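You operate a simulated robot arm through the tools that you are given. There is no shell and no other tool.

The job below is to be done with a simulated robot arm. You get a single attempt, and the scene is never put back.

JOB
Undo both thumb screws, open the cover and switch the feed link off.

The check looks at the end state, three seconds after you hand in, the way a careful person would. Anything else that was tipped, shoved, dropped, spilled or broken makes it a failure. A push-on lid holds only when it is set on centred and level and pressed home; a screw cap is set on level and turned clockwise until tight.

ROBOT AND FRAMES
A 7-joint arm with a three-finger gripper, fixed in place. Base frame: the origin is on the floor under the middle of its stand, x ahead of it, y to its left, z up. Readings come in mm, rad, newtons and seconds.
It reaches about 1342 mm from its shoulder. Its first joint turns from -2.897 to 2.897 rad. Payload 2.69 kg.
Tool frame: the origin (TCP) lies between the finger pads and is the grasp point; the fingertips stand 30 mm ahead of it; z points along the fingers, y is the line along which they close. The gripper opens to 128 mm; its body begins 117 mm behind the TCP.
Orientation is that of the tool frame in the base frame, as a unit quaternion [x, y, z, w]. With the fingers straight down and closing along the base's y, the tool's x points along the base's -x, its y along +y and its z along -z.

CONTROLS
- The arm moves only by the tool drive_tool. Its argument "deltas" is a list that holds one entry, the list of rows, each a list of 7 numbers: the shift along the tool's x, y, z in units of 50 mm (1.0 is 50 mm), then the turn, a rotation vector about the tool's x, y, z in units of 6 degrees (1.0 is 6 degrees), then the closure, from 0 (fully open) to 1 (shut). In form: [[[x, y, z, wx, wy, wz, gripper], ...]]. A call has 1 to 20 rows; each row shifts and turns the commanded pose from where the row before left it, along the tool's axes as they then stand. A call with a number of a shift or a turn outside -1 to 1 is refused whole. Each row takes 0.2 s and may step no farther than 50 mm and 0.15 rad from the row before; otherwise, or with a gripper value out of range, the whole call is refused. Where a pose cannot be reached the arm comes as near as it can. A force on the tool above 70 N (or 10 N above the force at the start of the call, whichever is more), or a blocked arm, ends the call early, and 0.2 s more pass. The fingers move at their own pace (about 127 mm/s each) and stop on an object; they squeeze with about 24 N. The grip force told is the motor's: it shows also when the fingers shut on nothing. Time passes only in rows, and 0.2 s behind the last, so rows that do not move let the fingers close. The reply holds the time, the measured pose of the TCP, the force on the tool along the base axes, the opening and the grip force, in the units named above and with some noise, with the torque about the TCP (base axes, N m) and any sound that the robot's microphone picked up.
- Cameras (640 x 400 px; columns grow to the right, rows downward): "scene" is fixed at [51.3, 499.2, 1421.9]; the picture's right is [-0.91, -0.42, 0.00], its down [-0.12, 0.26, -0.96] and it looks along [0.41, -0.87, -0.28] (base axes); focal length 336 px, centre (320, 200). "wrist" rides on the gripper at [58, 54, -131] in the tool frame; the picture's right is [-0.68, 0.74, 0.00], its down [-0.62, -0.57, -0.55] and it looks along [-0.40, -0.37, 0.84] (tool axes); focal length 234 px, centre (320, 200). There is no depth. A picture from a camera that has moved, and an enlarged one, comes with that camera's place and axes in the base frame and with its lens.
- capture(camera): a new picture of that camera. No time passes.
- lift_body(by): moves the trunk up (or, below 0, down) by that many mm; the arm rides with it, the base frame stays. It gives what a move gives, with no picture.
- close_up(camera, box): a new picture of the part [left, top, right, bottom] of that camera's present view, enlarged. No time passes.
- hand_in(): hands the job in; it is judged then, once.

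Nothing tells you positions but the pictures and the camera data. Unless the task says otherwise, let go and move clear before handing in.

The tools are called as a command line: name --argument value ..., lists and objects as JSON in quotes. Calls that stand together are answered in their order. drive_tool: Moves the arm, as the interface text tells. Its arguments: {"type":"object","properties":{"deltas":{"type":"array","items":{"type":"array","items":{"type":"array","items":{"type":"number"}}}}},"required":["deltas"]} The other tools are called the same way: lift_body (by) moves the trunk up or down; capture (camera) takes a picture; close_up (camera, box) takes an enlarged picture of a part of a camera's view; hand_in () hands the job in.

At the start:

```text
time_s: 0.0
eef_pos: [363.2, -657.6, 1153.5]
tool_rot: [-0.001, 1.0, 0.0, 0.0]
force: [-0.2, 0.4, 0.0]
moment: [0.01, 0.02, 0.01]
finger_gap: 127.9
finger_force: 0.0
trunk travel left (down, up): [-150.0, 200.0]
```

scene: 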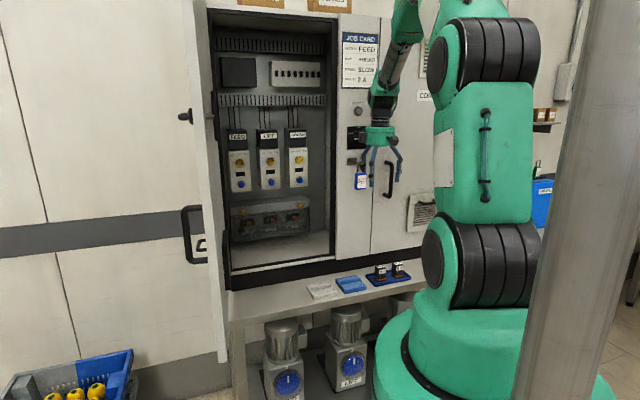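
wrist: 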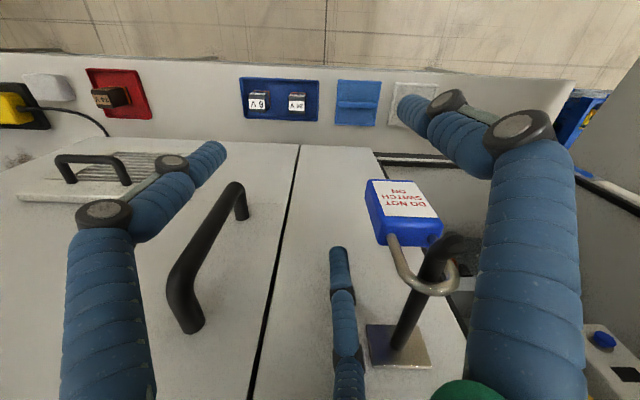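

I see an open electrical cabinet with three units inside (yellow knobs and blue buttons) and a job card beside it. I'll take closer pictures of the details before moving.

close_up --camera "scene" --box '[210, 120, 340, 201]'

close_up --camera "scene" --box '[330, 20, 450, 95]'

close_up --camera "scene" --box '[210, 180, 340, 261]'

close_up --camera "scene" --box '[200, 0, 360, 100]'

close_up --camera "scene" --box '[330, 90, 450, 165]'

close_up --camera "scene" --box '[230, 250, 430, 375]'

```text
4.92 times, centred on (275, 160) of scene
camera zoom: at [51.3, 499.2, 1421.9], right [-0.91, -0.42, 0.0], down [-0.12, 0.26, -0.96], along [0.41, -0.87, -0.28], focal length 1656 px, centre (542, 394)
```

zoom: 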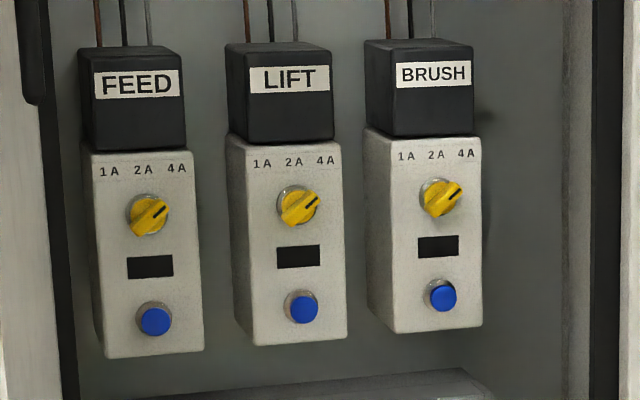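

```text
5.33 times, centred on (390, 58) of scene
camera zoom: at [51.3, 499.2, 1421.9], right [-0.91, -0.42, 0.0], down [-0.12, 0.26, -0.96], along [0.41, -0.87, -0.28], focal length 1794 px, centre (-53, 960)
```

zoom: 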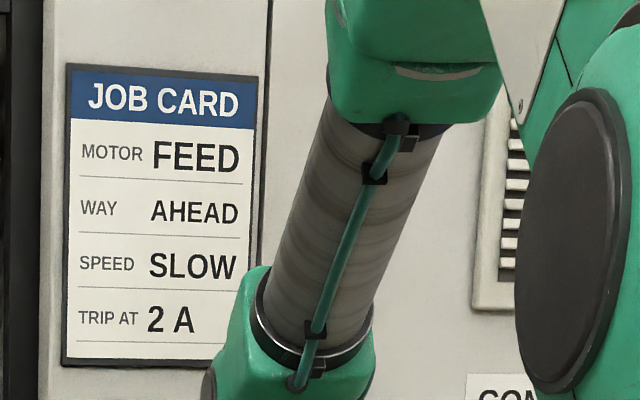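

```text
4.92 times, centred on (275, 220) of scene
camera zoom: at [51.3, 499.2, 1421.9], right [-0.91, -0.42, 0.0], down [-0.12, 0.26, -0.96], along [0.41, -0.87, -0.28], focal length 1656 px, centre (542, 99)
```

zoom: 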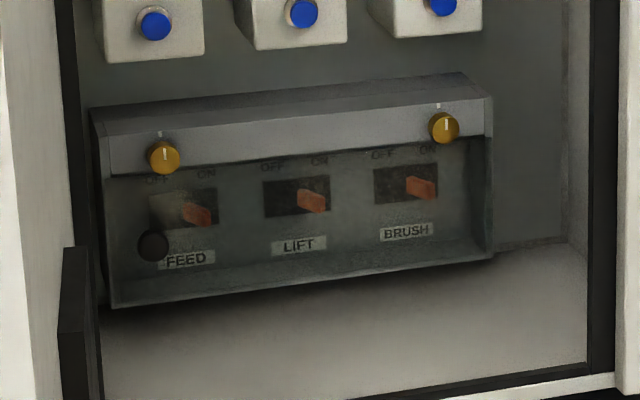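

```text
4.00 times, centred on (280, 50) of scene
camera zoom: at [51.3, 499.2, 1421.9], right [-0.91, -0.42, 0.0], down [-0.12, 0.26, -0.96], along [0.41, -0.87, -0.28], focal length 1345 px, centre (480, 800)
```

zoom: 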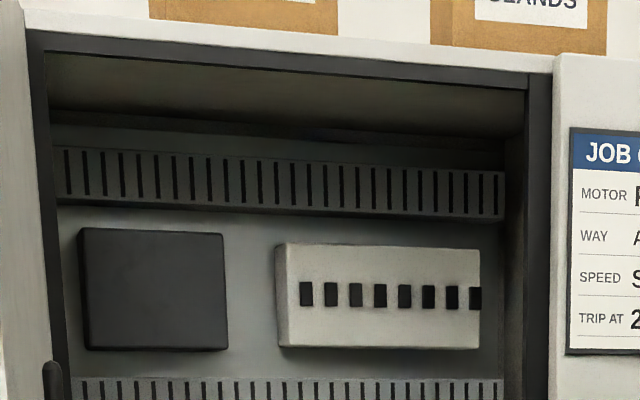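

```text
5.33 times, centred on (390, 128) of scene
camera zoom: at [51.3, 499.2, 1421.9], right [-0.91, -0.42, 0.0], down [-0.12, 0.26, -0.96], along [0.41, -0.87, -0.28], focal length 1794 px, centre (-53, 587)
```

zoom: 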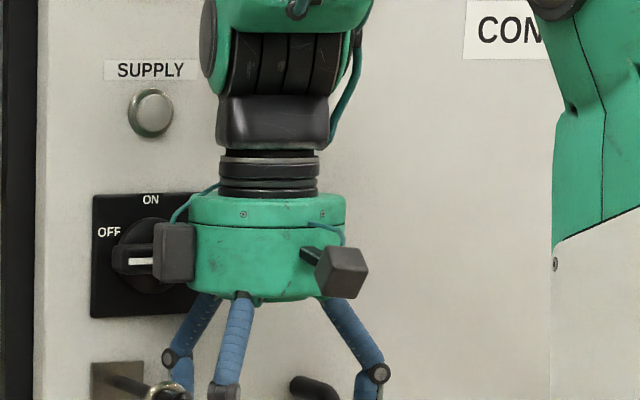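

```text
3.20 times, centred on (330, 312) of scene
camera zoom: at [51.3, 499.2, 1421.9], right [-0.91, -0.42, 0.0], down [-0.12, 0.26, -0.96], along [0.41, -0.87, -0.28], focal length 1076 px, centre (288, -160)
```

zoom: 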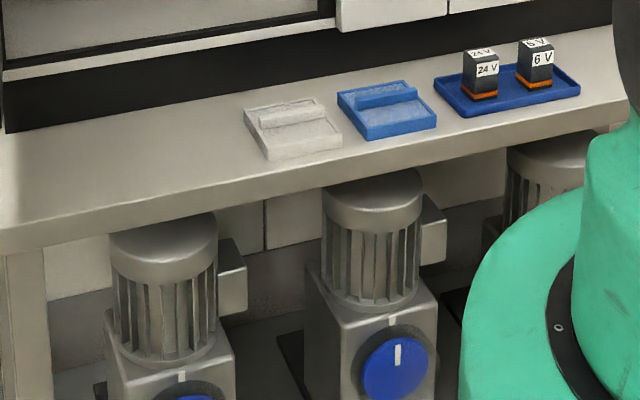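

The cabinet face runs at about 45° to the base, with the link box low inside it. The gripper sits near a padlock and a handle on the panel, so I'll check those clearances before backing off.

close_up --camera "scene" --box '[330, 130, 426, 190]'

close_up --camera "scene" --box '[222, 190, 318, 250]'

close_up --camera "scene" --box '[170, 100, 330, 300]'

```text
6.67 times, centred on (378, 160) of scene
camera zoom: at [51.3, 499.2, 1421.9], right [-0.91, -0.42, 0.0], down [-0.12, 0.26, -0.96], along [0.41, -0.87, -0.28], focal length 2242 px, centre (-67, 467)
```

zoom: 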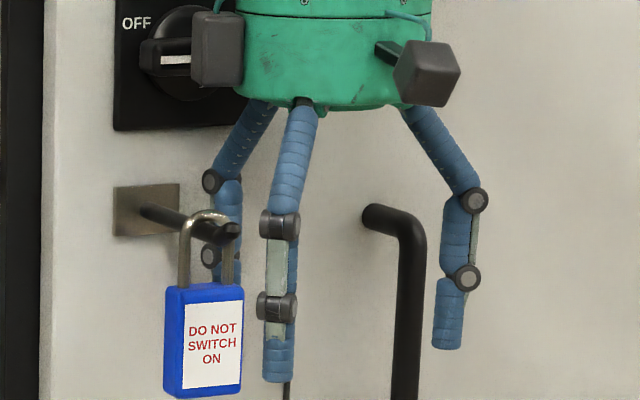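

```text
6.67 times, centred on (270, 220) of scene
camera zoom: at [51.3, 499.2, 1421.9], right [-0.91, -0.42, 0.0], down [-0.12, 0.26, -0.96], along [0.41, -0.87, -0.28], focal length 2242 px, centre (653, 67)
```

zoom: 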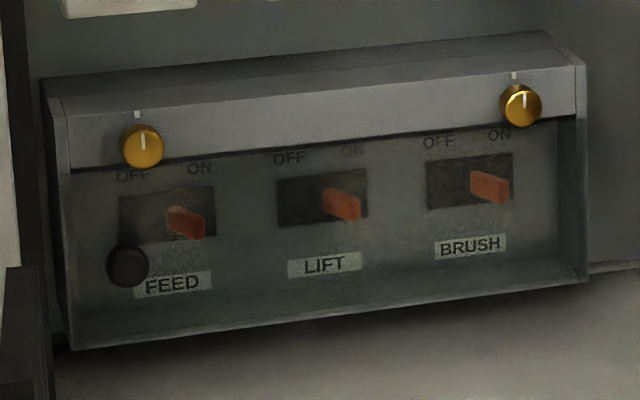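

```text
2.00 times, centred on (250, 200) of scene
camera zoom: at [51.3, 499.2, 1421.9], right [-0.91, -0.42, 0.0], down [-0.12, 0.26, -0.96], along [0.41, -0.87, -0.28], focal length 673 px, centre (460, 200)
```

zoom: 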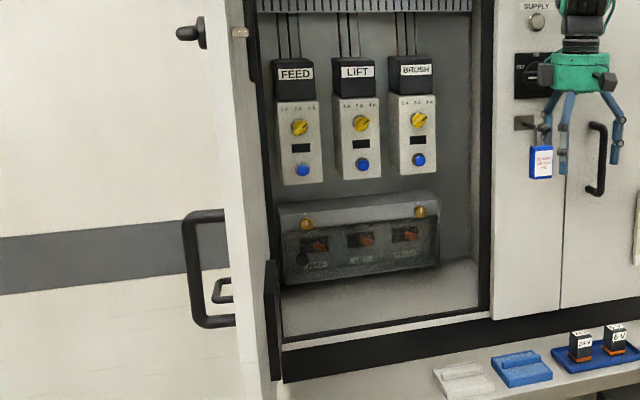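

The two rear fingers stand between the padlock and the door handle. I'll back straight away from the panel, drifting slightly off the padlock, then take a new look.

drive_tool --deltas '[[[0.65, 0.48, 0, 0, 0, 0, 0], [0.65, 0.48, 0, 0, 0, 0, 0], [0.65, 0.48, 0, 0, 0, 0, 0], [0.57, 0.57, 0, 0, 0, 0, 0], [0.57, 0.57, 0, 0, 0, 0, 0]]]'

capture --camera "scene"

capture --camera "wrist"

```text
time_s: 1.2
eef_pos: [208.9, -529.2, 1154.5]
tool_rot: [0.0, 1.0, 0.0, 0.0]
force: [-0.6, 0.4, 0.7]
moment: [0.02, 0.05, 0.02]
finger_gap: 128.0
finger_force: 0.1
trunk travel left (down, up): [-150.0, 200.0]
```

```text
taken
```

scene: 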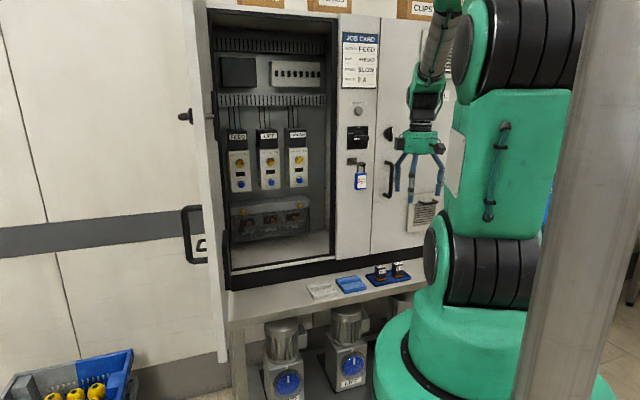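

```text
taken
camera wrist: at [148.7, -475.4, 1285.1], right [0.68, 0.74, 0.0], down [0.62, -0.56, 0.55], along [0.4, -0.37, -0.84], focal length 234 px, centre (320, 200)
```

wrist: 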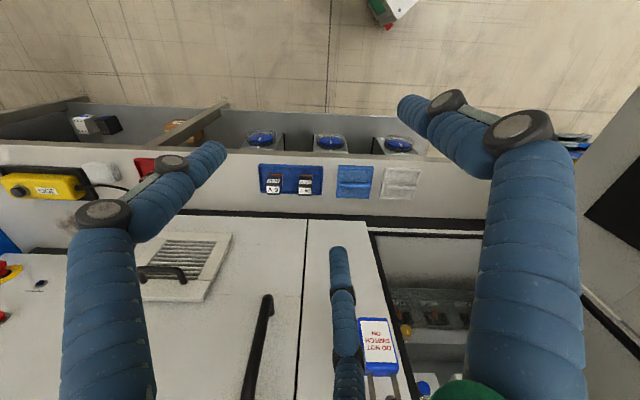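

The gripper is clear of the padlock. Next I'll carry it sideways to in front of the cabinet opening, still pointing down, and then tilt it horizontal.

drive_tool --deltas '[[[-0.7675, 0.4925, 0, 0, 0, 0, 0], [-0.7675, 0.4925, 0, 0, 0, 0, 0], [-0.7675, 0.4925, 0, 0, 0, 0, 0], [-0.7675, 0.4925, 0, 0, 0, 0, 0], [-0.7675, 0.4925, 0, 0, 0, 0, 0], [-0.7675, 0.4925, 0, 0, 0, 0, 0], [-0.7675, 0.4925, 0, 0, 0, 0, 0], [-0.7675, 0.4925, 0, 0, 0, 0, 0]]]'

capture --camera "scene"

capture --camera "wrist"

```text
time_s: 3.0
eef_pos: [514.3, -330.9, 1152.5]
tool_rot: [0.0, 1.0, -0.001, 0.0]
force: [-0.5, -0.8, -0.6]
moment: [0.04, -0.04, -0.01]
finger_gap: 128.0
finger_force: 0.1
trunk travel left (down, up): [-150.0, 200.0]
```

```text
taken
```

scene: 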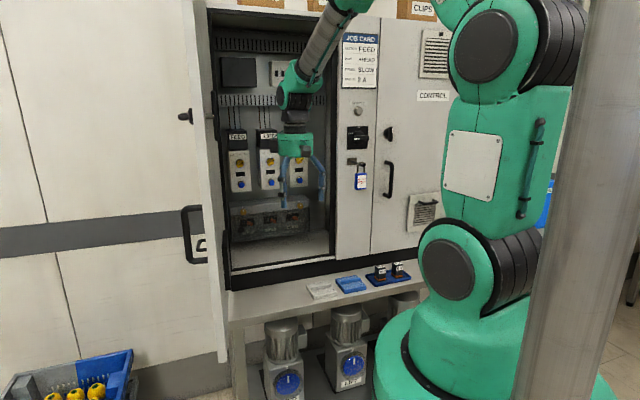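

```text
taken
camera wrist: at [456.0, -278.4, 1284.5], right [0.68, 0.74, 0.0], down [0.62, -0.57, 0.55], along [0.4, -0.37, -0.84], focal length 234 px, centre (320, 200)
```

wrist: 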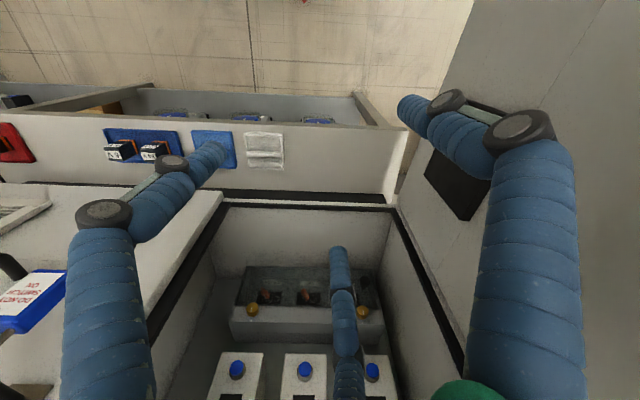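

The link box is in view, and I place its screws at roughly depth 940 along the cabinet normal and z ≈ 1015. Now I'll tilt the tool to point horizontally into the cabinet.

drive_tool --deltas '[[[0, 0, 0, 0.9642, -0.9642, 0, 0], [0, 0, 0, 0.9642, -0.9642, 0, 0], [0, 0, 0, 0.9642, -0.9642, 0, 0], [0, 0, 0, 0.9642, -0.9642, 0, 0], [0, 0, 0, 0.9642, -0.9642, 0, 0], [0, 0, 0, 0.9642, -0.9642, 0, 0], [0, 0, 0, 0.9642, -0.9642, 0, 0], [0, 0, 0, 0.9642, -0.9642, 0, 0], [0, 0, 0, 0.9642, -0.9642, 0, 0], [0, 0, 0, 0.9642, -0.9642, 0, 0], [0, 0, 0, 0.9642, -0.9642, 0, 0]]]'

capture --camera "scene"

capture --camera "wrist"

```text
time_s: 5.4
eef_pos: [514.5, -330.6, 1154.1]
tool_rot: [-0.001, 0.706, -0.5, 0.502]
force: [-1.2, 0.4, 0.1]
moment: [0.05, 0.05, 0.05]
finger_gap: 127.7
finger_force: 0.1
trunk travel left (down, up): [-150.0, 200.0]
```

```text
taken
```

scene: 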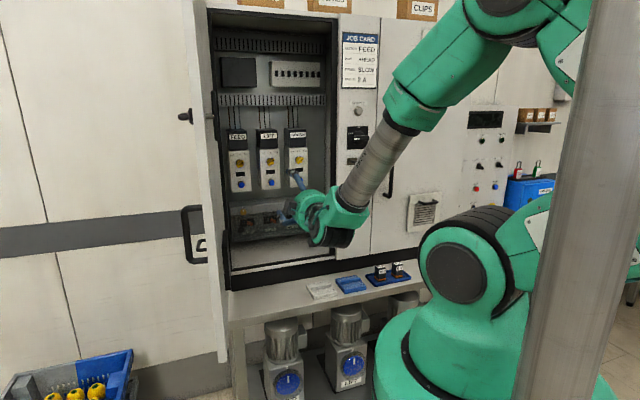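

```text
taken
camera wrist: at [419.6, -241.3, 1075.2], right [0.7, 0.71, -0.04], down [-0.37, 0.41, 0.83], along [0.61, -0.57, 0.55], focal length 234 px, centre (320, 200)
```

wrist: 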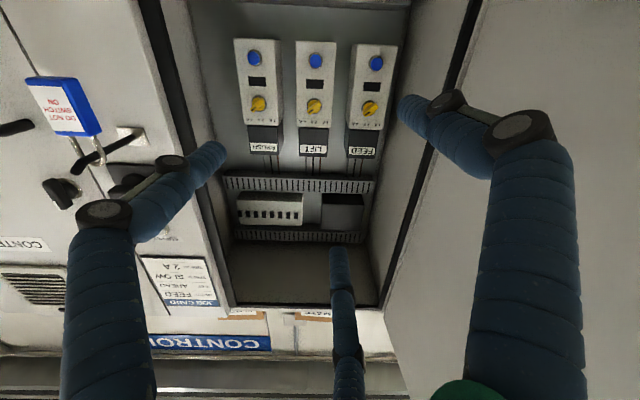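

The tilt worked, but the camera now looks up from below. I'll roll the tool about its axis to bring the camera above.

drive_tool --deltas '[[[0, 0, 0, 0, 0, 1, 0], [0, 0, 0, 0, 0, 1, 0], [0, 0, 0, 0, 0, 1, 0], [0, 0, 0, 0, 0, 1, 0], [0, 0, 0, 0, 0, 1, 0], [0, 0, 0, 0, 0, 1, 0], [0, 0, 0, 0, 0, 1, 0], [0, 0, 0, 0, 0, 1, 0], [0, 0, 0, 0, 0, 1, 0], [0, 0, 0, 0, 0, 1, 0], [0, 0, 0, 0, 0, 1, 0], [0, 0, 0, 0, 0, 1, 0], [0, 0, 0, 0, 0, 1, 0], [0, 0, 0, 0, 0, 1, 0], [0, 0, 0, 0, 0, 1, 0]]]'

capture --camera "wrist"

```text
time_s: 8.6
eef_pos: [518.7, -218.2, 1287.2]
tool_rot: [0.505, 0.504, -0.008, 0.701]
force: [0.2, -0.3, -0.6]
moment: [0.01, -0.01, -0.02]
finger_gap: 128.1
finger_force: 0.1
out of reach, approached as far as the arm can: row 9, 10, 11, 12, 13, 14, 15
trunk travel left (down, up): [-150.0, 200.0]
```

```text
taken
camera wrist: at [483.3, -70.3, 1284.1], right [0.05, 0.03, 1.0], down [-0.98, -0.19, 0.06], along [0.19, -0.98, 0.02], focal length 234 px, centre (320, 200)
```

wrist: 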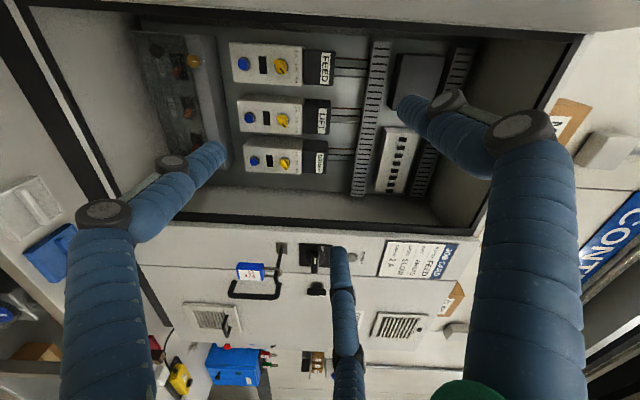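

Rolling positive ran out of reach and shifted the arm. I'll roll back and try the other direction.

drive_tool --deltas '[[[0, 0, 0, 0, 0, -1, 0], [0, 0, 0, 0, 0, -1, 0], [0, 0, 0, 0, 0, -1, 0], [0, 0, 0, 0, 0, -1, 0], [0, 0, 0, 0, 0, -1, 0], [0, 0, 0, 0, 0, -1, 0], [0, 0, 0, 0, 0, -1, 0], [0, 0, 0, 0, 0, -1, 0], [0, 0, 0, 0, 0, -1, 0], [0, 0, 0, 0, 0, -1, 0], [0, 0, 0, 0, 0, -1, 0], [0, 0, 0, 0, 0, -1, 0], [0, 0, 0, 0, 0, -1, 0], [0, 0, 0, 0, 0, -1, 0], [0, 0, 0, 0, 0, -1, 0]]]'

capture --camera "scene"

```text
time_s: 11.8
eef_pos: [517.4, -218.7, 1286.7]
tool_rot: [0.0, 0.706, -0.501, 0.5]
force: [0.2, 0.8, 1.4]
moment: [0.05, 0.0, 0.01]
finger_gap: 128.1
finger_force: 0.0
trunk travel left (down, up): [-150.0, 200.0]
```

```text
taken
```

scene: 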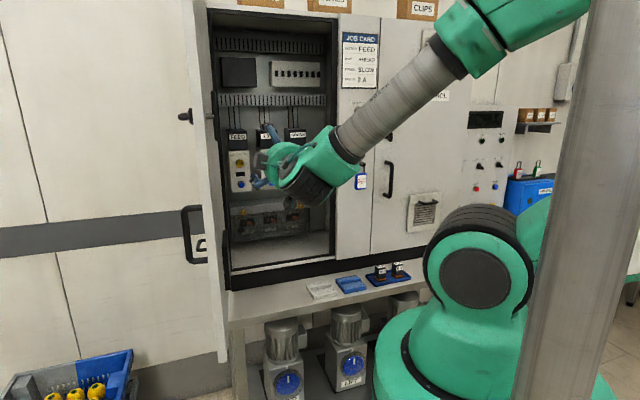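

The commanded pose simply restarts from where the arm is. I'll move a bit deeper towards the opening, where there's more room for the arm, and try the negative roll there.

drive_tool --deltas '[[[0.583, 0.203, 0.533, 0, 0, 0, 0], [0.583, 0.203, 0.533, 0, 0, 0, 0], [0.583, 0.203, 0.533, 0, 0, 0, 0], [0.583, 0.203, 0.533, 0, 0, 0, 0], [0.583, 0.203, 0.533, 0, 0, 0, 0], [0.583, 0.203, 0.533, 0, 0, 0, 0]]]'

drive_tool --deltas '[[[0, 0, 0, 0, 0, -1, 0], [0, 0, 0, 0, 0, -1, 0], [0, 0, 0, 0, 0, -1, 0], [0, 0, 0, 0, 0, -1, 0], [0, 0, 0, 0, 0, -1, 0], [0, 0, 0, 0, 0, -1, 0], [0, 0, 0, 0, 0, -1, 0], [0, 0, 0, 0, 0, -1, 0]]]'

capture --camera "wrist"

capture --camera "scene"

```text
time_s: 13.2
eef_pos: [573.7, -388.9, 1120.2]
tool_rot: [0.0, 0.707, -0.5, 0.501]
force: [-0.4, 0.5, -0.1]
moment: [0.01, 0.06, 0.01]
finger_gap: 127.8
finger_force: 0.1
trunk travel left (down, up): [-150.0, 200.0]
```

```text
time_s: 15.0
eef_pos: [574.7, -388.3, 1120.1]
tool_rot: [0.287, -0.645, 0.661, -0.254]
force: [-0.2, -0.6, 0.7]
moment: [0.02, -0.02, 0.0]
finger_gap: 127.9
finger_force: 0.1
trunk travel left (down, up): [-150.0, 200.0]
```

```text
taken
camera wrist: at [438.3, -340.6, 1069.4], right [0.45, 0.45, -0.77], down [0.07, 0.84, 0.53], along [0.89, -0.29, 0.35], focal length 234 px, centre (320, 200)
```

wrist: 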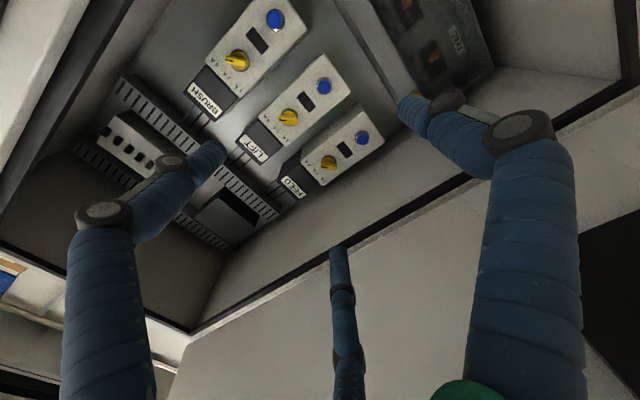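

```text
taken
```

scene: 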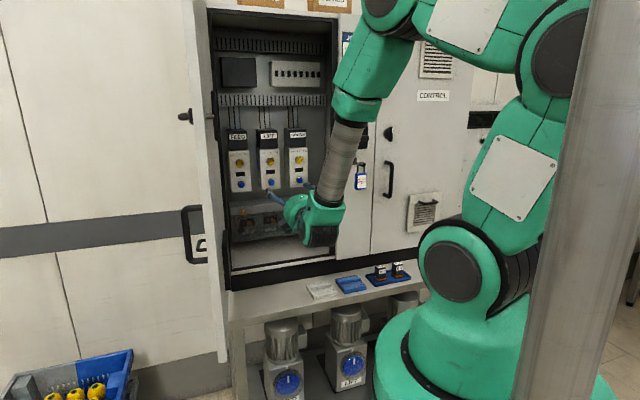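

The negative roll is holding position. I'll continue it.

drive_tool --deltas '[[[0, 0, 0, 0, 0, -1, 0], [0, 0, 0, 0, 0, -1, 0], [0, 0, 0, 0, 0, -1, 0], [0, 0, 0, 0, 0, -1, 0], [0, 0, 0, 0, 0, -1, 0], [0, 0, 0, 0, 0, -1, 0], [0, 0, 0, 0, 0, -1, 0]]]'

drive_tool --deltas '[[[0, 0, 0, 0, 0, -1, 0], [0, 0, 0, 0, 0, -1, 0], [0, 0, 0, 0, 0, -1, 0], [0, 0, 0, 0, 0, -1, 0], [0, 0, 0, 0, 0, -1, 0], [0, 0, 0, 0, 0, -1, 0], [0, 0, 0, 0, 0, -1, 0]]]'

capture --camera "wrist"

capture --camera "scene"

```text
time_s: 16.6
eef_pos: [574.8, -388.4, 1119.4]
tool_rot: [0.5, -0.499, 0.708, 0.0]
force: [0.6, -0.2, 0.8]
moment: [0.01, -0.04, -0.01]
finger_gap: 128.0
finger_force: 0.0
trunk travel left (down, up): [-150.0, 200.0]
```

```text
time_s: 18.2
eef_pos: [575.7, -389.9, 1120.6]
tool_rot: [0.646, -0.287, 0.661, 0.254]
force: [0.3, 0.5, 0.5]
moment: [0.0, 0.01, 0.01]
finger_gap: 127.8
finger_force: 0.0
trunk travel left (down, up): [-150.0, 200.0]
```

```text
taken
camera wrist: at [441.8, -337.1, 1175.7], right [-0.49, -0.5, -0.71], down [0.03, 0.81, -0.59], along [0.87, -0.31, -0.38], focal length 234 px, centre (320, 200)
```

wrist: 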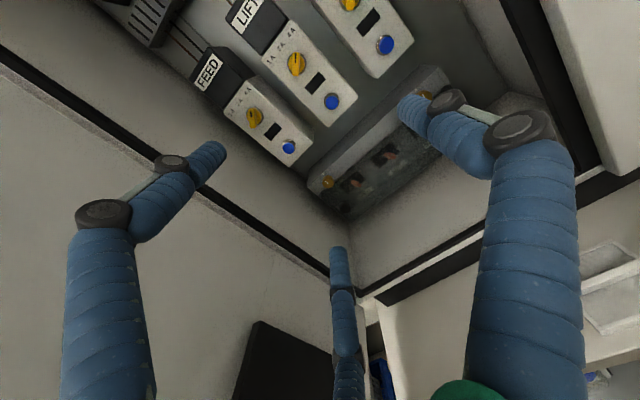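

```text
taken
```

scene: 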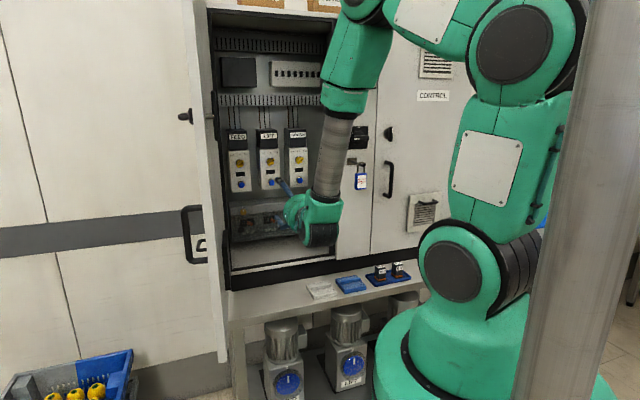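

The roll is still holding, so I'll go the rest of the way until the camera is on top.

drive_tool --deltas '[[[0, 0, 0, 0, 0, -1, 0], [0, 0, 0, 0, 0, -1, 0], [0, 0, 0, 0, 0, -1, 0], [0, 0, 0, 0, 0, -1, 0], [0, 0, 0, 0, 0, -1, 0], [0, 0, 0, 0, 0, -1, 0], [0, 0, 0, 0, 0, -1, 0], [0, 0, 0, 0, 0, -1, 0]]]'

capture --camera "wrist"

capture --camera "scene"

```text
time_s: 20.0
eef_pos: [576.2, -388.4, 1120.4]
tool_rot: [0.707, 0.001, 0.5, 0.5]
force: [-0.3, 0.1, -0.4]
moment: [-0.02, 0.01, 0.01]
finger_gap: 127.9
finger_force: 0.1
trunk travel left (down, up): [-150.0, 200.0]
```

```text
taken
camera wrist: at [484.0, -294.6, 1198.9], right [-0.71, -0.71, 0.04], down [-0.41, 0.36, -0.84], along [0.58, -0.61, -0.55], focal length 234 px, centre (320, 200)
```

wrist: 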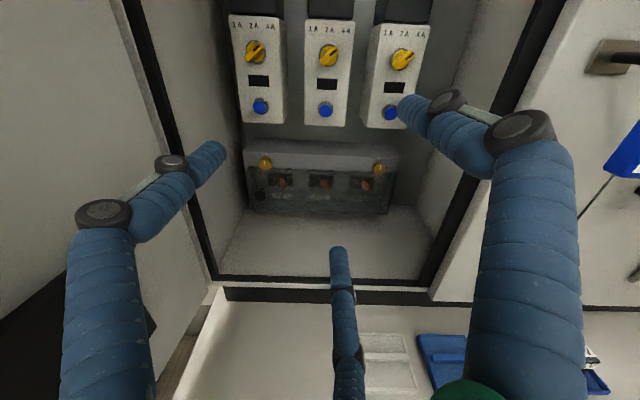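

```text
taken
```

scene: 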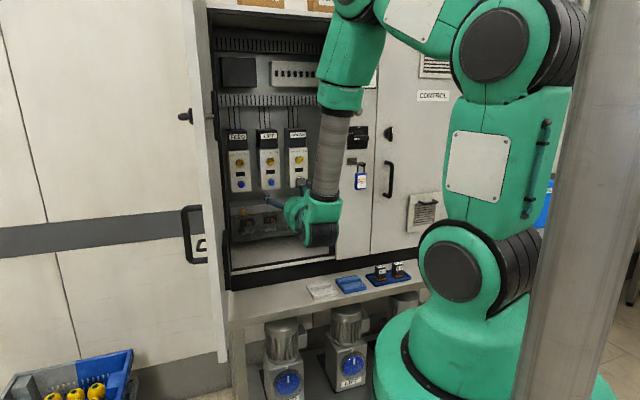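

The camera is now upright above the tool, with the link box straight ahead. I'll zoom in on it.

close_up --camera "wrist" --box '[236, 130, 412, 240]'

close_up --camera "wrist" --box '[240, 140, 320, 190]'

close_up --camera "scene" --box '[270, 170, 350, 260]'

```text
3.64 times, centred on (324, 185) of wrist
camera zoom: at [484.0, -294.6, 1198.9], right [-0.71, -0.71, 0.04], down [-0.41, 0.36, -0.84], along [0.58, -0.61, -0.55], focal length 852 px, centre (306, 254)
```

zoom: 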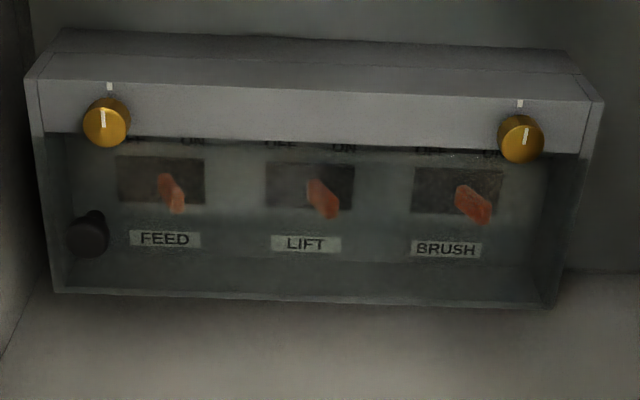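

```text
8.00 times, centred on (280, 165) of wrist
camera zoom: at [484.0, -294.6, 1198.9], right [-0.71, -0.71, 0.04], down [-0.41, 0.36, -0.84], along [0.58, -0.61, -0.55], focal length 1873 px, centre (640, 480)
```

zoom: 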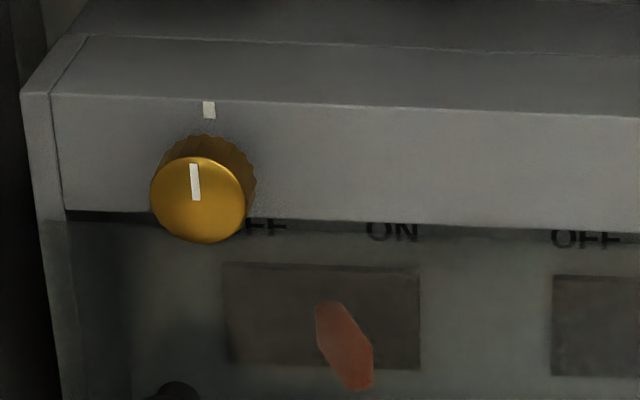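

```text
4.44 times, centred on (310, 215) of scene
camera zoom: at [51.3, 499.2, 1421.9], right [-0.91, -0.42, 0.0], down [-0.12, 0.26, -0.96], along [0.41, -0.87, -0.28], focal length 1495 px, centre (364, 133)
```

zoom: 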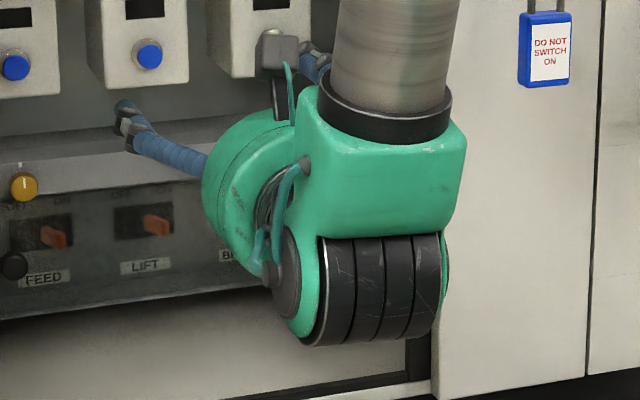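

Combining both cameras, in cabinet coordinates a (sideways), d (depth) and z, I get the BRUSH screw at about (7, 985, 999), the FEED screw at (238, 985, 999) and the cover knob at (255, 987, 923). I'll partly close the fingers and approach the BRUSH screw for a closer look.

drive_tool --deltas '[[[-0.555, 0.036, 0.593, 0, 0, 0, 0.4], [-0.555, 0.036, 0.593, 0, 0, 0, 0.5], [-0.555, 0.036, 0.593, 0, 0, 0, 0.5], [-0.555, 0.036, 0.593, 0, 0, 0, 0.5], [-0.555, 0.036, 0.593, 0, 0, 0, 0.5], [-0.555, 0.036, 0.593, 0, 0, 0, 0.5]]]'

capture --camera "wrist"

capture --camera "scene"

```text
time_s: 21.4
eef_pos: [685.5, -508.3, 1024.7]
tool_rot: [0.708, -0.011, 0.491, 0.507]
force: [-0.1, 1.0, 1.3]
moment: [0.07, 0.05, 0.05]
finger_gap: 64.1
finger_force: 0.1
out of reach, approached as far as the arm can: row 1, 2, 3, 4, 5, 6
trunk travel left (down, up): [-150.0, 200.0]
```

```text
taken
camera wrist: at [597.9, -410.9, 1103.3], right [-0.73, -0.68, 0.04], down [-0.4, 0.38, -0.83], along [0.55, -0.63, -0.55], focal length 234 px, centre (320, 200)
```

wrist: 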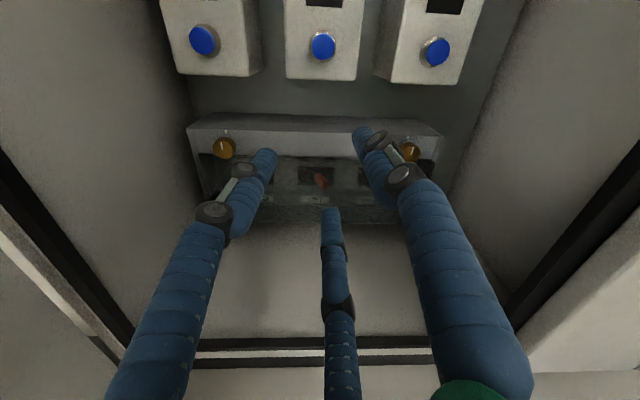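

```text
taken
```

scene: 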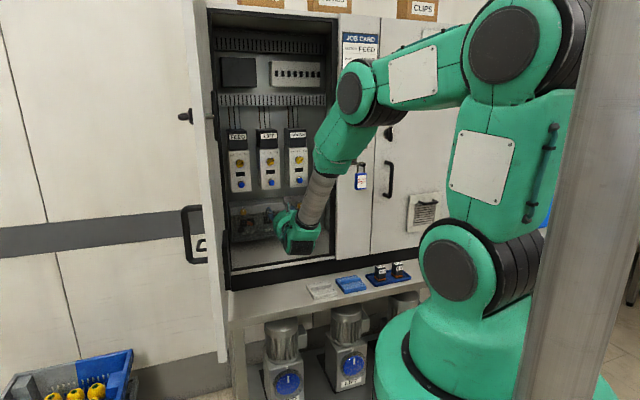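

The sideways move at this roll was out of reach, which looks like a wrist limit. I'll roll partway back and retry the approach to the BRUSH screw from there.

drive_tool --deltas '[[[0, 0, -0.3, 0, 0, 1, 0.5], [0, 0, 0, 0, 0, 1, 0.5], [0, 0, 0, 0, 0, 1, 0.5], [0, 0, 0, 0, 0, 1, 0.5], [0, 0, 0, 0, 0, 1, 0.5], [0, 0, 0, 0, 0, 1, 0.5], [0, 0, 0, 0, 0, 1, 0.5], [0, 0, 0, 0, 0, 1, 0.5], [0, 0, 0, 0, 0, 1, 0.5], [0, 0, 0, 0, 0, 1, 0.5]]]'

drive_tool --deltas '[[[0, 0, 0, 0, 0, 1, 0.5], [0, 0, 0, 0, 0, 1, 0.5], [0, 0, 0, 0, 0, 1, 0.5], [0, 0, 0, 0, 0, 1, 0.5], [0, 0, 0, 0, 0, 1, 0.5], [0, 0, 0, 0, 0, 1, 0.5], [0, 0, 0, 0, 0, 1, 0.5], [0, 0, 0, 0, 0, 1, 0.5], [0, 0, 0, 0, 0, 1, 0.5], [0, 0, 0, 0, 0, 1, 0.5]]]'

capture --camera "scene"

```text
time_s: 23.6
eef_pos: [687.2, -482.3, 1024.7]
tool_rot: [0.61, -0.357, 0.682, 0.186]
force: [-0.2, -0.5, 0.3]
moment: [0.04, 0.01, 0.01]
finger_gap: 64.1
finger_force: 0.1
out of reach, approached as far as the arm can: row 1, 2
trunk travel left (down, up): [-150.0, 200.0]
```

```text
time_s: 25.8
eef_pos: [689.5, -481.8, 1026.0]
tool_rot: [0.35, -0.615, 0.684, -0.181]
force: [0.7, 0.5, -0.2]
moment: [-0.05, -0.02, 0.01]
finger_gap: 64.1
finger_force: 0.2
trunk travel left (down, up): [-150.0, 200.0]
```

```text
taken
```

scene: 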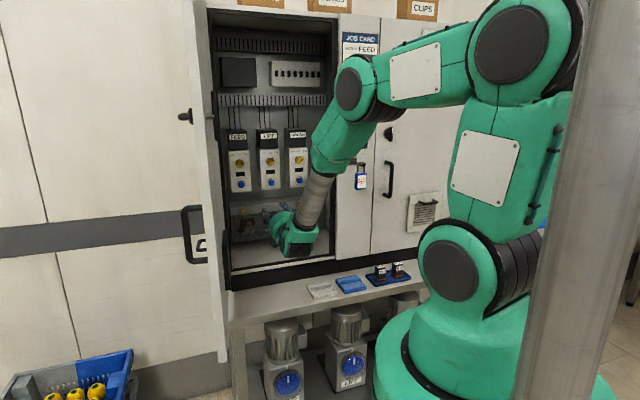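

I've rolled back to about −60°. I'll try the sideways move again from this roll, staying outside the opening.

drive_tool --deltas '[[[0.639, 0.309, 0, 0, 0, 0, 0.5], [0.639, 0.309, 0, 0, 0, 0, 0.5], [0.639, 0.309, 0, 0, 0, 0, 0.5], [0.639, 0.309, 0, 0, 0, 0, 0.5]]]'

capture --camera "scene"

capture --camera "wrist"

```text
time_s: 26.8
eef_pos: [661.8, -496.0, 1009.3]
tool_rot: [0.341, -0.622, 0.685, -0.168]
force: [0.4, 0.8, 0.8]
moment: [0.01, 0.01, 0.0]
finger_gap: 64.2
finger_force: 0.1
out of reach, approached as far as the arm can: row 1, 2, 3, 4
trunk travel left (down, up): [-150.0, 200.0]
```

```text
taken
```

scene: 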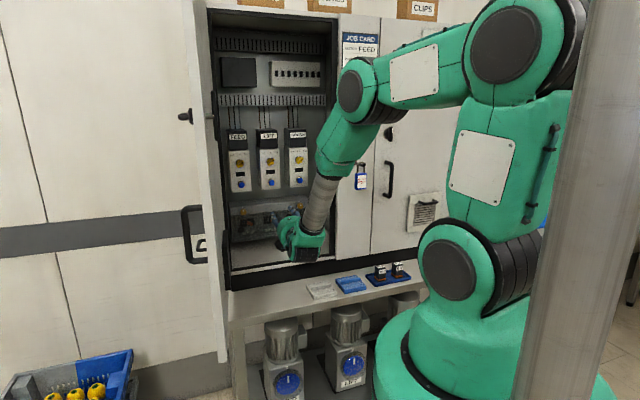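

```text
taken
camera wrist: at [520.0, -447.9, 973.7], right [0.34, 0.32, -0.89], down [0.18, 0.9, 0.39], along [0.92, -0.29, 0.25], focal length 234 px, centre (320, 200)
```

wrist: 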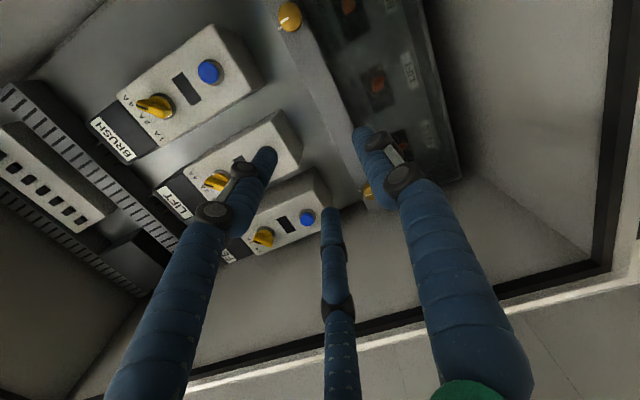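

It's still limited at about a ≈ 117 whatever the roll, so some other joint is at its stop. I'll retreat along the tool axis and test the sideways move farther out.

drive_tool --deltas '[[[0, 0, -0.9, 0, 0, 0, 0.5], [0, 0, -0.9, 0, 0, 0, 0.5], [0, 0, -0.9, 0, 0, 0, 0.5], [0, 0, -0.9, 0, 0, 0, 0.5], [0, 0, -0.9, 0, 0, 0, 0.5]]]'

drive_tool --deltas '[[[0.68, 0.178, 0, 0, 0, 0, 0.5], [0.68, 0.178, 0, 0, 0, 0, 0.5], [0.68, 0.178, 0, 0, 0, 0, 0.5]]]'

capture --camera "scene"

```text
time_s: 28.0
eef_pos: [509.7, -324.5, 1010.5]
tool_rot: [0.353, -0.612, 0.684, -0.184]
force: [-0.2, -0.6, -0.8]
moment: [0.03, -0.01, 0.0]
finger_gap: 64.0
finger_force: 0.0
out of reach, approached as far as the arm can: row 1
trunk travel left (down, up): [-150.0, 200.0]
```

```text
time_s: 28.8
eef_pos: [468.9, -346.7, 1013.6]
tool_rot: [0.347, -0.616, 0.685, -0.175]
force: [0.8, 0.5, -0.6]
moment: [-0.04, -0.02, 0.0]
finger_gap: 64.1
finger_force: 0.0
out of reach, approached as far as the arm can: row 1, 2, 3
trunk travel left (down, up): [-150.0, 200.0]
```

```text
taken
```

scene: 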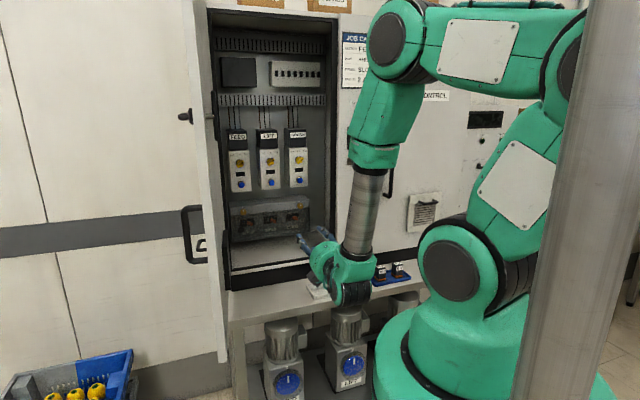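

The limit follows the arm's heading: the hand must point a bit clockwise of the arm's azimuth. I'll test whether changing height relative to the trunk frees it.

drive_tool --deltas '[[[0.243, -0.92, 0, 0, 0, 0, 0.5], [0.243, -0.92, 0, 0, 0, 0, 0.5], [0.243, -0.92, 0, 0, 0, 0, 0.5]]]'

drive_tool --deltas '[[[0.92, 0.245, 0, 0, 0, 0, 0.5], [0.92, 0.245, 0, 0, 0, 0, 0.5]]]'

capture --camera "scene"

```text
time_s: 29.6
eef_pos: [472.6, -340.3, 1145.0]
tool_rot: [0.354, -0.612, 0.683, -0.183]
force: [0.7, -0.2, 0.4]
moment: [-0.01, -0.05, -0.01]
finger_gap: 64.1
finger_force: 0.1
out of reach, approached as far as the arm can: row 1
trunk travel left (down, up): [-150.0, 200.0]
```

```text
time_s: 30.2
eef_pos: [463.2, -347.2, 1147.0]
tool_rot: [0.352, -0.613, 0.684, -0.181]
force: [-0.9, 0.4, 1.1]
moment: [0.04, 0.03, 0.01]
finger_gap: 63.8
finger_force: 0.1
out of reach, approached as far as the arm can: row 1, 2
trunk travel left (down, up): [-150.0, 200.0]
```

```text
taken
```

scene: 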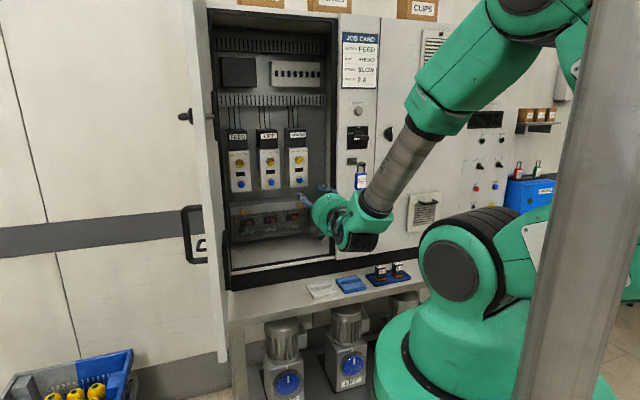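

Headings straight into the cabinet only work where the wrist sits well to the left, and the FEED screw is there. I'll do FEED first: move left and roll the camera back on top.

drive_tool --deltas '[[[-0.825, 0.06, 0.47, 0, 0, 0, 0.5], [-0.825, 0.06, 0.47, 0, 0, 0, 0.5], [0, 0, 0, 0, 0, -1, 0.5], [0, 0, 0, 0, 0, -1, 0.5], [0, 0, 0, 0, 0, -1, 0.5], [0, 0, 0, 0, 0, -1, 0.5], [0, 0, 0, 0, 0, -1, 0.5], [0, 0, 0, 0, 0, -1, 0.5], [0, 0, 0, 0, 0, -1, 0.5], [0, 0, 0, 0, 0, -1, 0.5], [0, 0, 0, 0, 0, -1, 0.5], [0, 0, 0, 0, 0, -1, 0.5]]]'

drive_tool --deltas '[[[0, 0, 0, 0, 0, -1, 0.5], [0, 0, 0, 0, 0, -1, 0.5], [0, 0, 0, 0, 0, -1, 0.5], [0, 0, 0, 0, 0, -1, 0.5], [0, 0, 0, 0, 0, -1, 0.5], [0, 0, 0, 0, 0, -1, 0.5], [0, 0, 0, 0, 0, -1, 0.5], [0, 0, 0, 0, 0, -1, 0.5], [0, 0, 0, 0, 0, -1, 0.5], [0, 0, 0, 0, 0, -1, 0.5]]]'

capture --camera "wrist"

```text
time_s: 32.8
eef_pos: [554.7, -325.9, 1118.7]
tool_rot: [0.612, -0.352, 0.684, 0.183]
force: [-0.8, 0.0, 0.4]
moment: [0.06, 0.01, 0.03]
finger_gap: 63.8
finger_force: 0.1
trunk travel left (down, up): [-150.0, 200.0]
```

```text
time_s: 35.0
eef_pos: [553.7, -326.2, 1118.1]
tool_rot: [0.707, 0.002, 0.501, 0.5]
force: [0.1, -1.2, -0.1]
moment: [0.01, 0.01, 0.03]
finger_gap: 64.2
finger_force: 0.0
trunk travel left (down, up): [-150.0, 200.0]
```

```text
taken
camera wrist: at [462.3, -231.5, 1198.2], right [-0.71, -0.71, 0.04], down [-0.41, 0.36, -0.84], along [0.58, -0.61, -0.55], focal length 234 px, centre (320, 200)
```

wrist: 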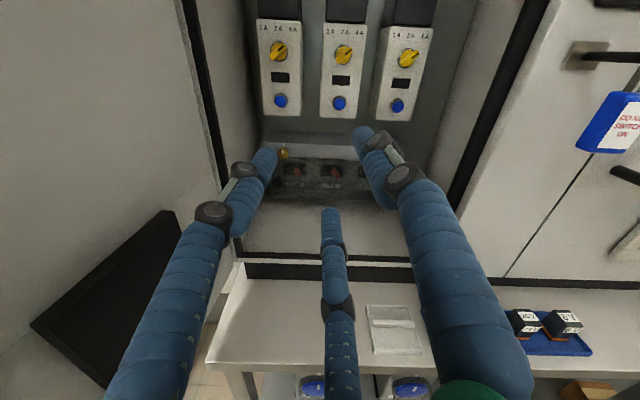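

I'm in front of the opening with the camera on top. Now I'll advance towards the FEED screw, stopping well short for a close look.

drive_tool --deltas '[[[-0.085, -0.448, 0.727, 0, 0, 0, 0.5], [-0.085, -0.448, 0.727, 0, 0, 0, 0.5], [-0.085, -0.448, 0.727, 0, 0, 0, 0.5], [-0.085, -0.448, 0.727, 0, 0, 0, 0.5], [-0.085, -0.448, 0.727, 0, 0, 0, 0.5], [-0.085, -0.448, 0.727, 0, 0, 0, 0.5]]]'

capture --camera "wrist"

capture --camera "scene"

```text
time_s: 36.4
eef_pos: [762.4, -426.4, 1006.2]
tool_rot: [0.707, 0.0, 0.5, 0.5]
force: [0.7, 0.6, 1.3]
moment: [0.0, 0.03, -0.01]
finger_gap: 64.1
finger_force: 0.1
trunk travel left (down, up): [-150.0, 200.0]
```

```text
taken
camera wrist: at [671.5, -332.1, 1085.3], right [-0.71, -0.71, 0.04], down [-0.41, 0.36, -0.84], along [0.58, -0.61, -0.55], focal length 234 px, centre (320, 200)
```

wrist: 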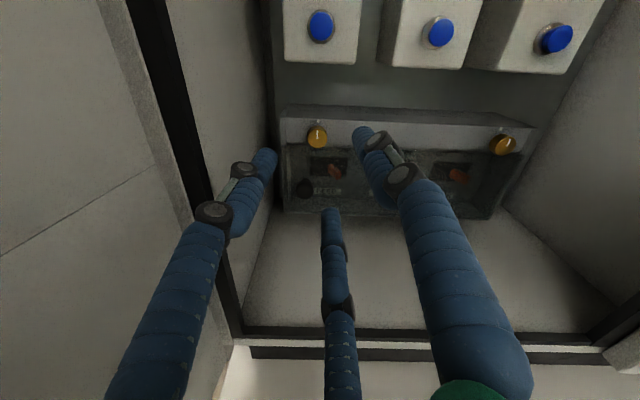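

```text
taken
```

scene: 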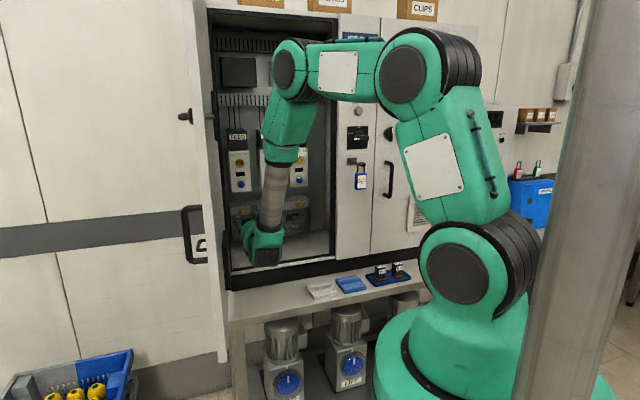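

The arm reached the pose exactly. I'll zoom in on the FEED screw to pin down its position.

close_up --camera "wrist" --box '[270, 90, 350, 140]'

close_up --camera "wrist" --box '[264, 100, 424, 230]'

close_up --camera "wrist" --box '[460, 100, 556, 160]'

```text
8.00 times, centred on (310, 115) of wrist
camera zoom: at [671.5, -332.1, 1085.3], right [-0.71, -0.71, 0.04], down [-0.41, 0.36, -0.84], along [0.58, -0.61, -0.55], focal length 1873 px, centre (400, 880)
```

zoom: 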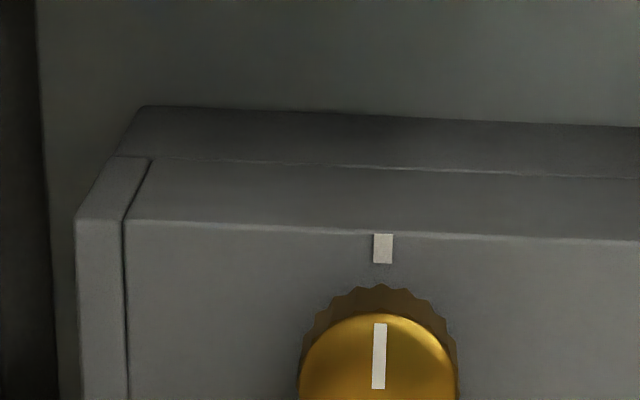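

```text
3.08 times, centred on (344, 165) of wrist
camera zoom: at [671.5, -332.1, 1085.3], right [-0.71, -0.71, 0.04], down [-0.41, 0.36, -0.84], along [0.58, -0.61, -0.55], focal length 720 px, centre (246, 308)
```

zoom: 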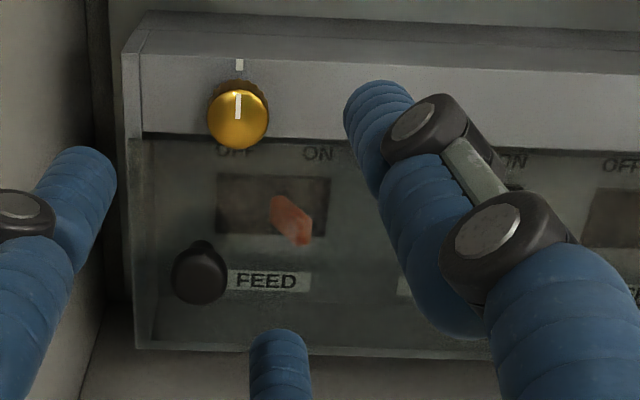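

```text
6.67 times, centred on (508, 130) of wrist
camera zoom: at [671.5, -332.1, 1085.3], right [-0.71, -0.71, 0.04], down [-0.41, 0.36, -0.84], along [0.58, -0.61, -0.55], focal length 1561 px, centre (-933, 667)
```

zoom: 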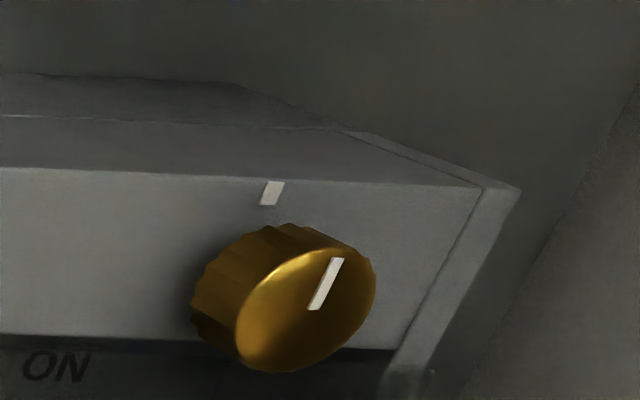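

The FEED screw axis is at a≈240, z≈994.5, with its face at d≈994, about 24 mm across and 14 mm tall. I'll narrow the fingers, pre-roll 40° to leave room for counter-clockwise turning, and advance to just short of it.

drive_tool --deltas '[[[0, 0, 0, 0, 0, 0.952, 0.62], [0, 0, 0, 0, 0, 0.952, 0.62], [0, 0, 0, 0, 0, 0.952, 0.62], [0, 0, 0, 0, 0, 0.952, 0.62], [0, 0, 0, 0, 0, 0.952, 0.62], [0, 0, 0, 0, 0, 0.952, 0.62], [0, 0, 0, 0, 0, 0.952, 0.62], [-0.228, -0.068, 0.5, 0, 0, 0, 0.62], [0, 0, 0.5, 0, 0, 0, 0.62], [0, 0, 0.5, 0, 0, 0, 0.62], [0, 0, 0.5, 0, 0, 0, 0.62]]]'

capture --camera "wrist"

capture --camera "scene"

```text
time_s: 38.8
eef_pos: [835.6, -494.3, 995.2]
tool_rot: [0.664, -0.243, 0.641, 0.3]
force: [-1.2, -0.4, 0.7]
moment: [0.0, 0.01, 0.01]
finger_gap: 48.8
finger_force: 0.1
trunk travel left (down, up): [-150.0, 200.0]
```

```text
taken
camera wrist: at [707.4, -437.0, 1058.2], right [-0.56, -0.56, -0.61], down [-0.03, 0.75, -0.66], along [0.83, -0.35, -0.43], focal length 234 px, centre (320, 200)
```

wrist: 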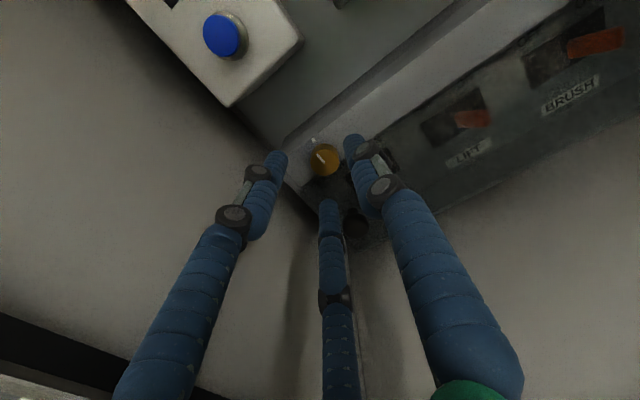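

```text
taken
```

scene: 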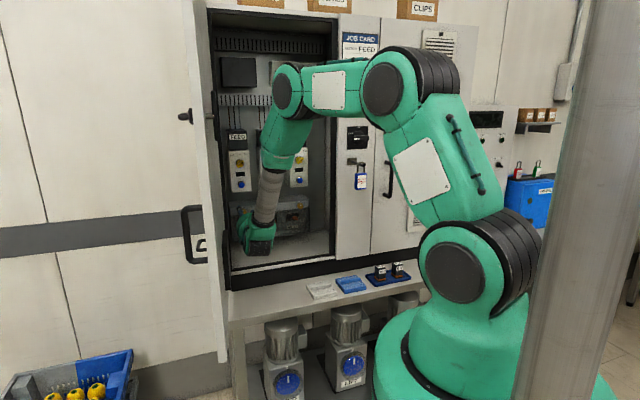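

The fingers are lined up around the screw. I'll zoom in to fine-tune the alignment.

close_up --camera "wrist" --box '[260, 110, 388, 220]'

close_up --camera "wrist" --box '[296, 135, 352, 170]'

```text
3.64 times, centred on (324, 165) of wrist
camera zoom: at [707.4, -437.0, 1058.2], right [-0.56, -0.56, -0.61], down [-0.03, 0.75, -0.66], along [0.83, -0.35, -0.43], focal length 852 px, centre (306, 327)
```

zoom: 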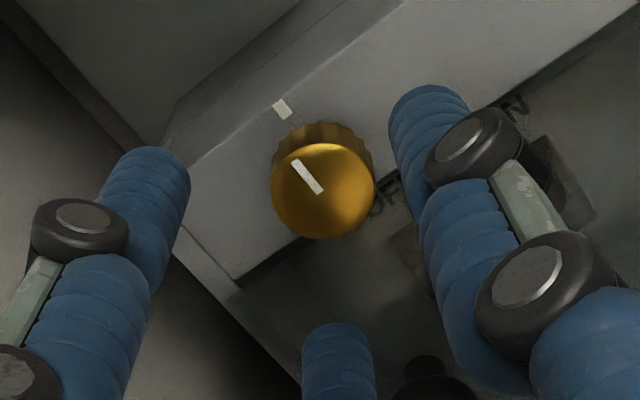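

```text
11.43 times, centred on (324, 152) of wrist
camera zoom: at [707.4, -437.0, 1058.2], right [-0.56, -0.56, -0.61], down [-0.03, 0.75, -0.66], along [0.83, -0.35, -0.43], focal length 2676 px, centre (274, 743)
```

zoom: 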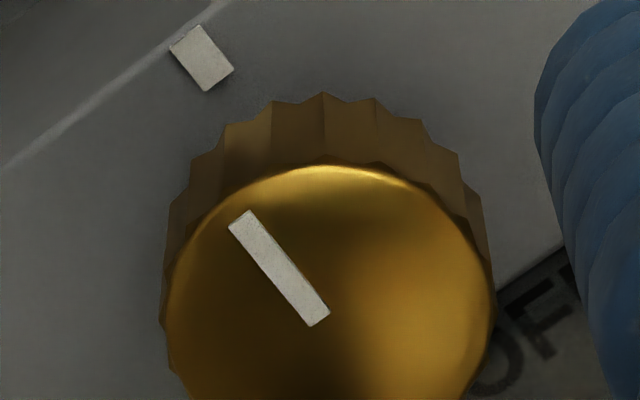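

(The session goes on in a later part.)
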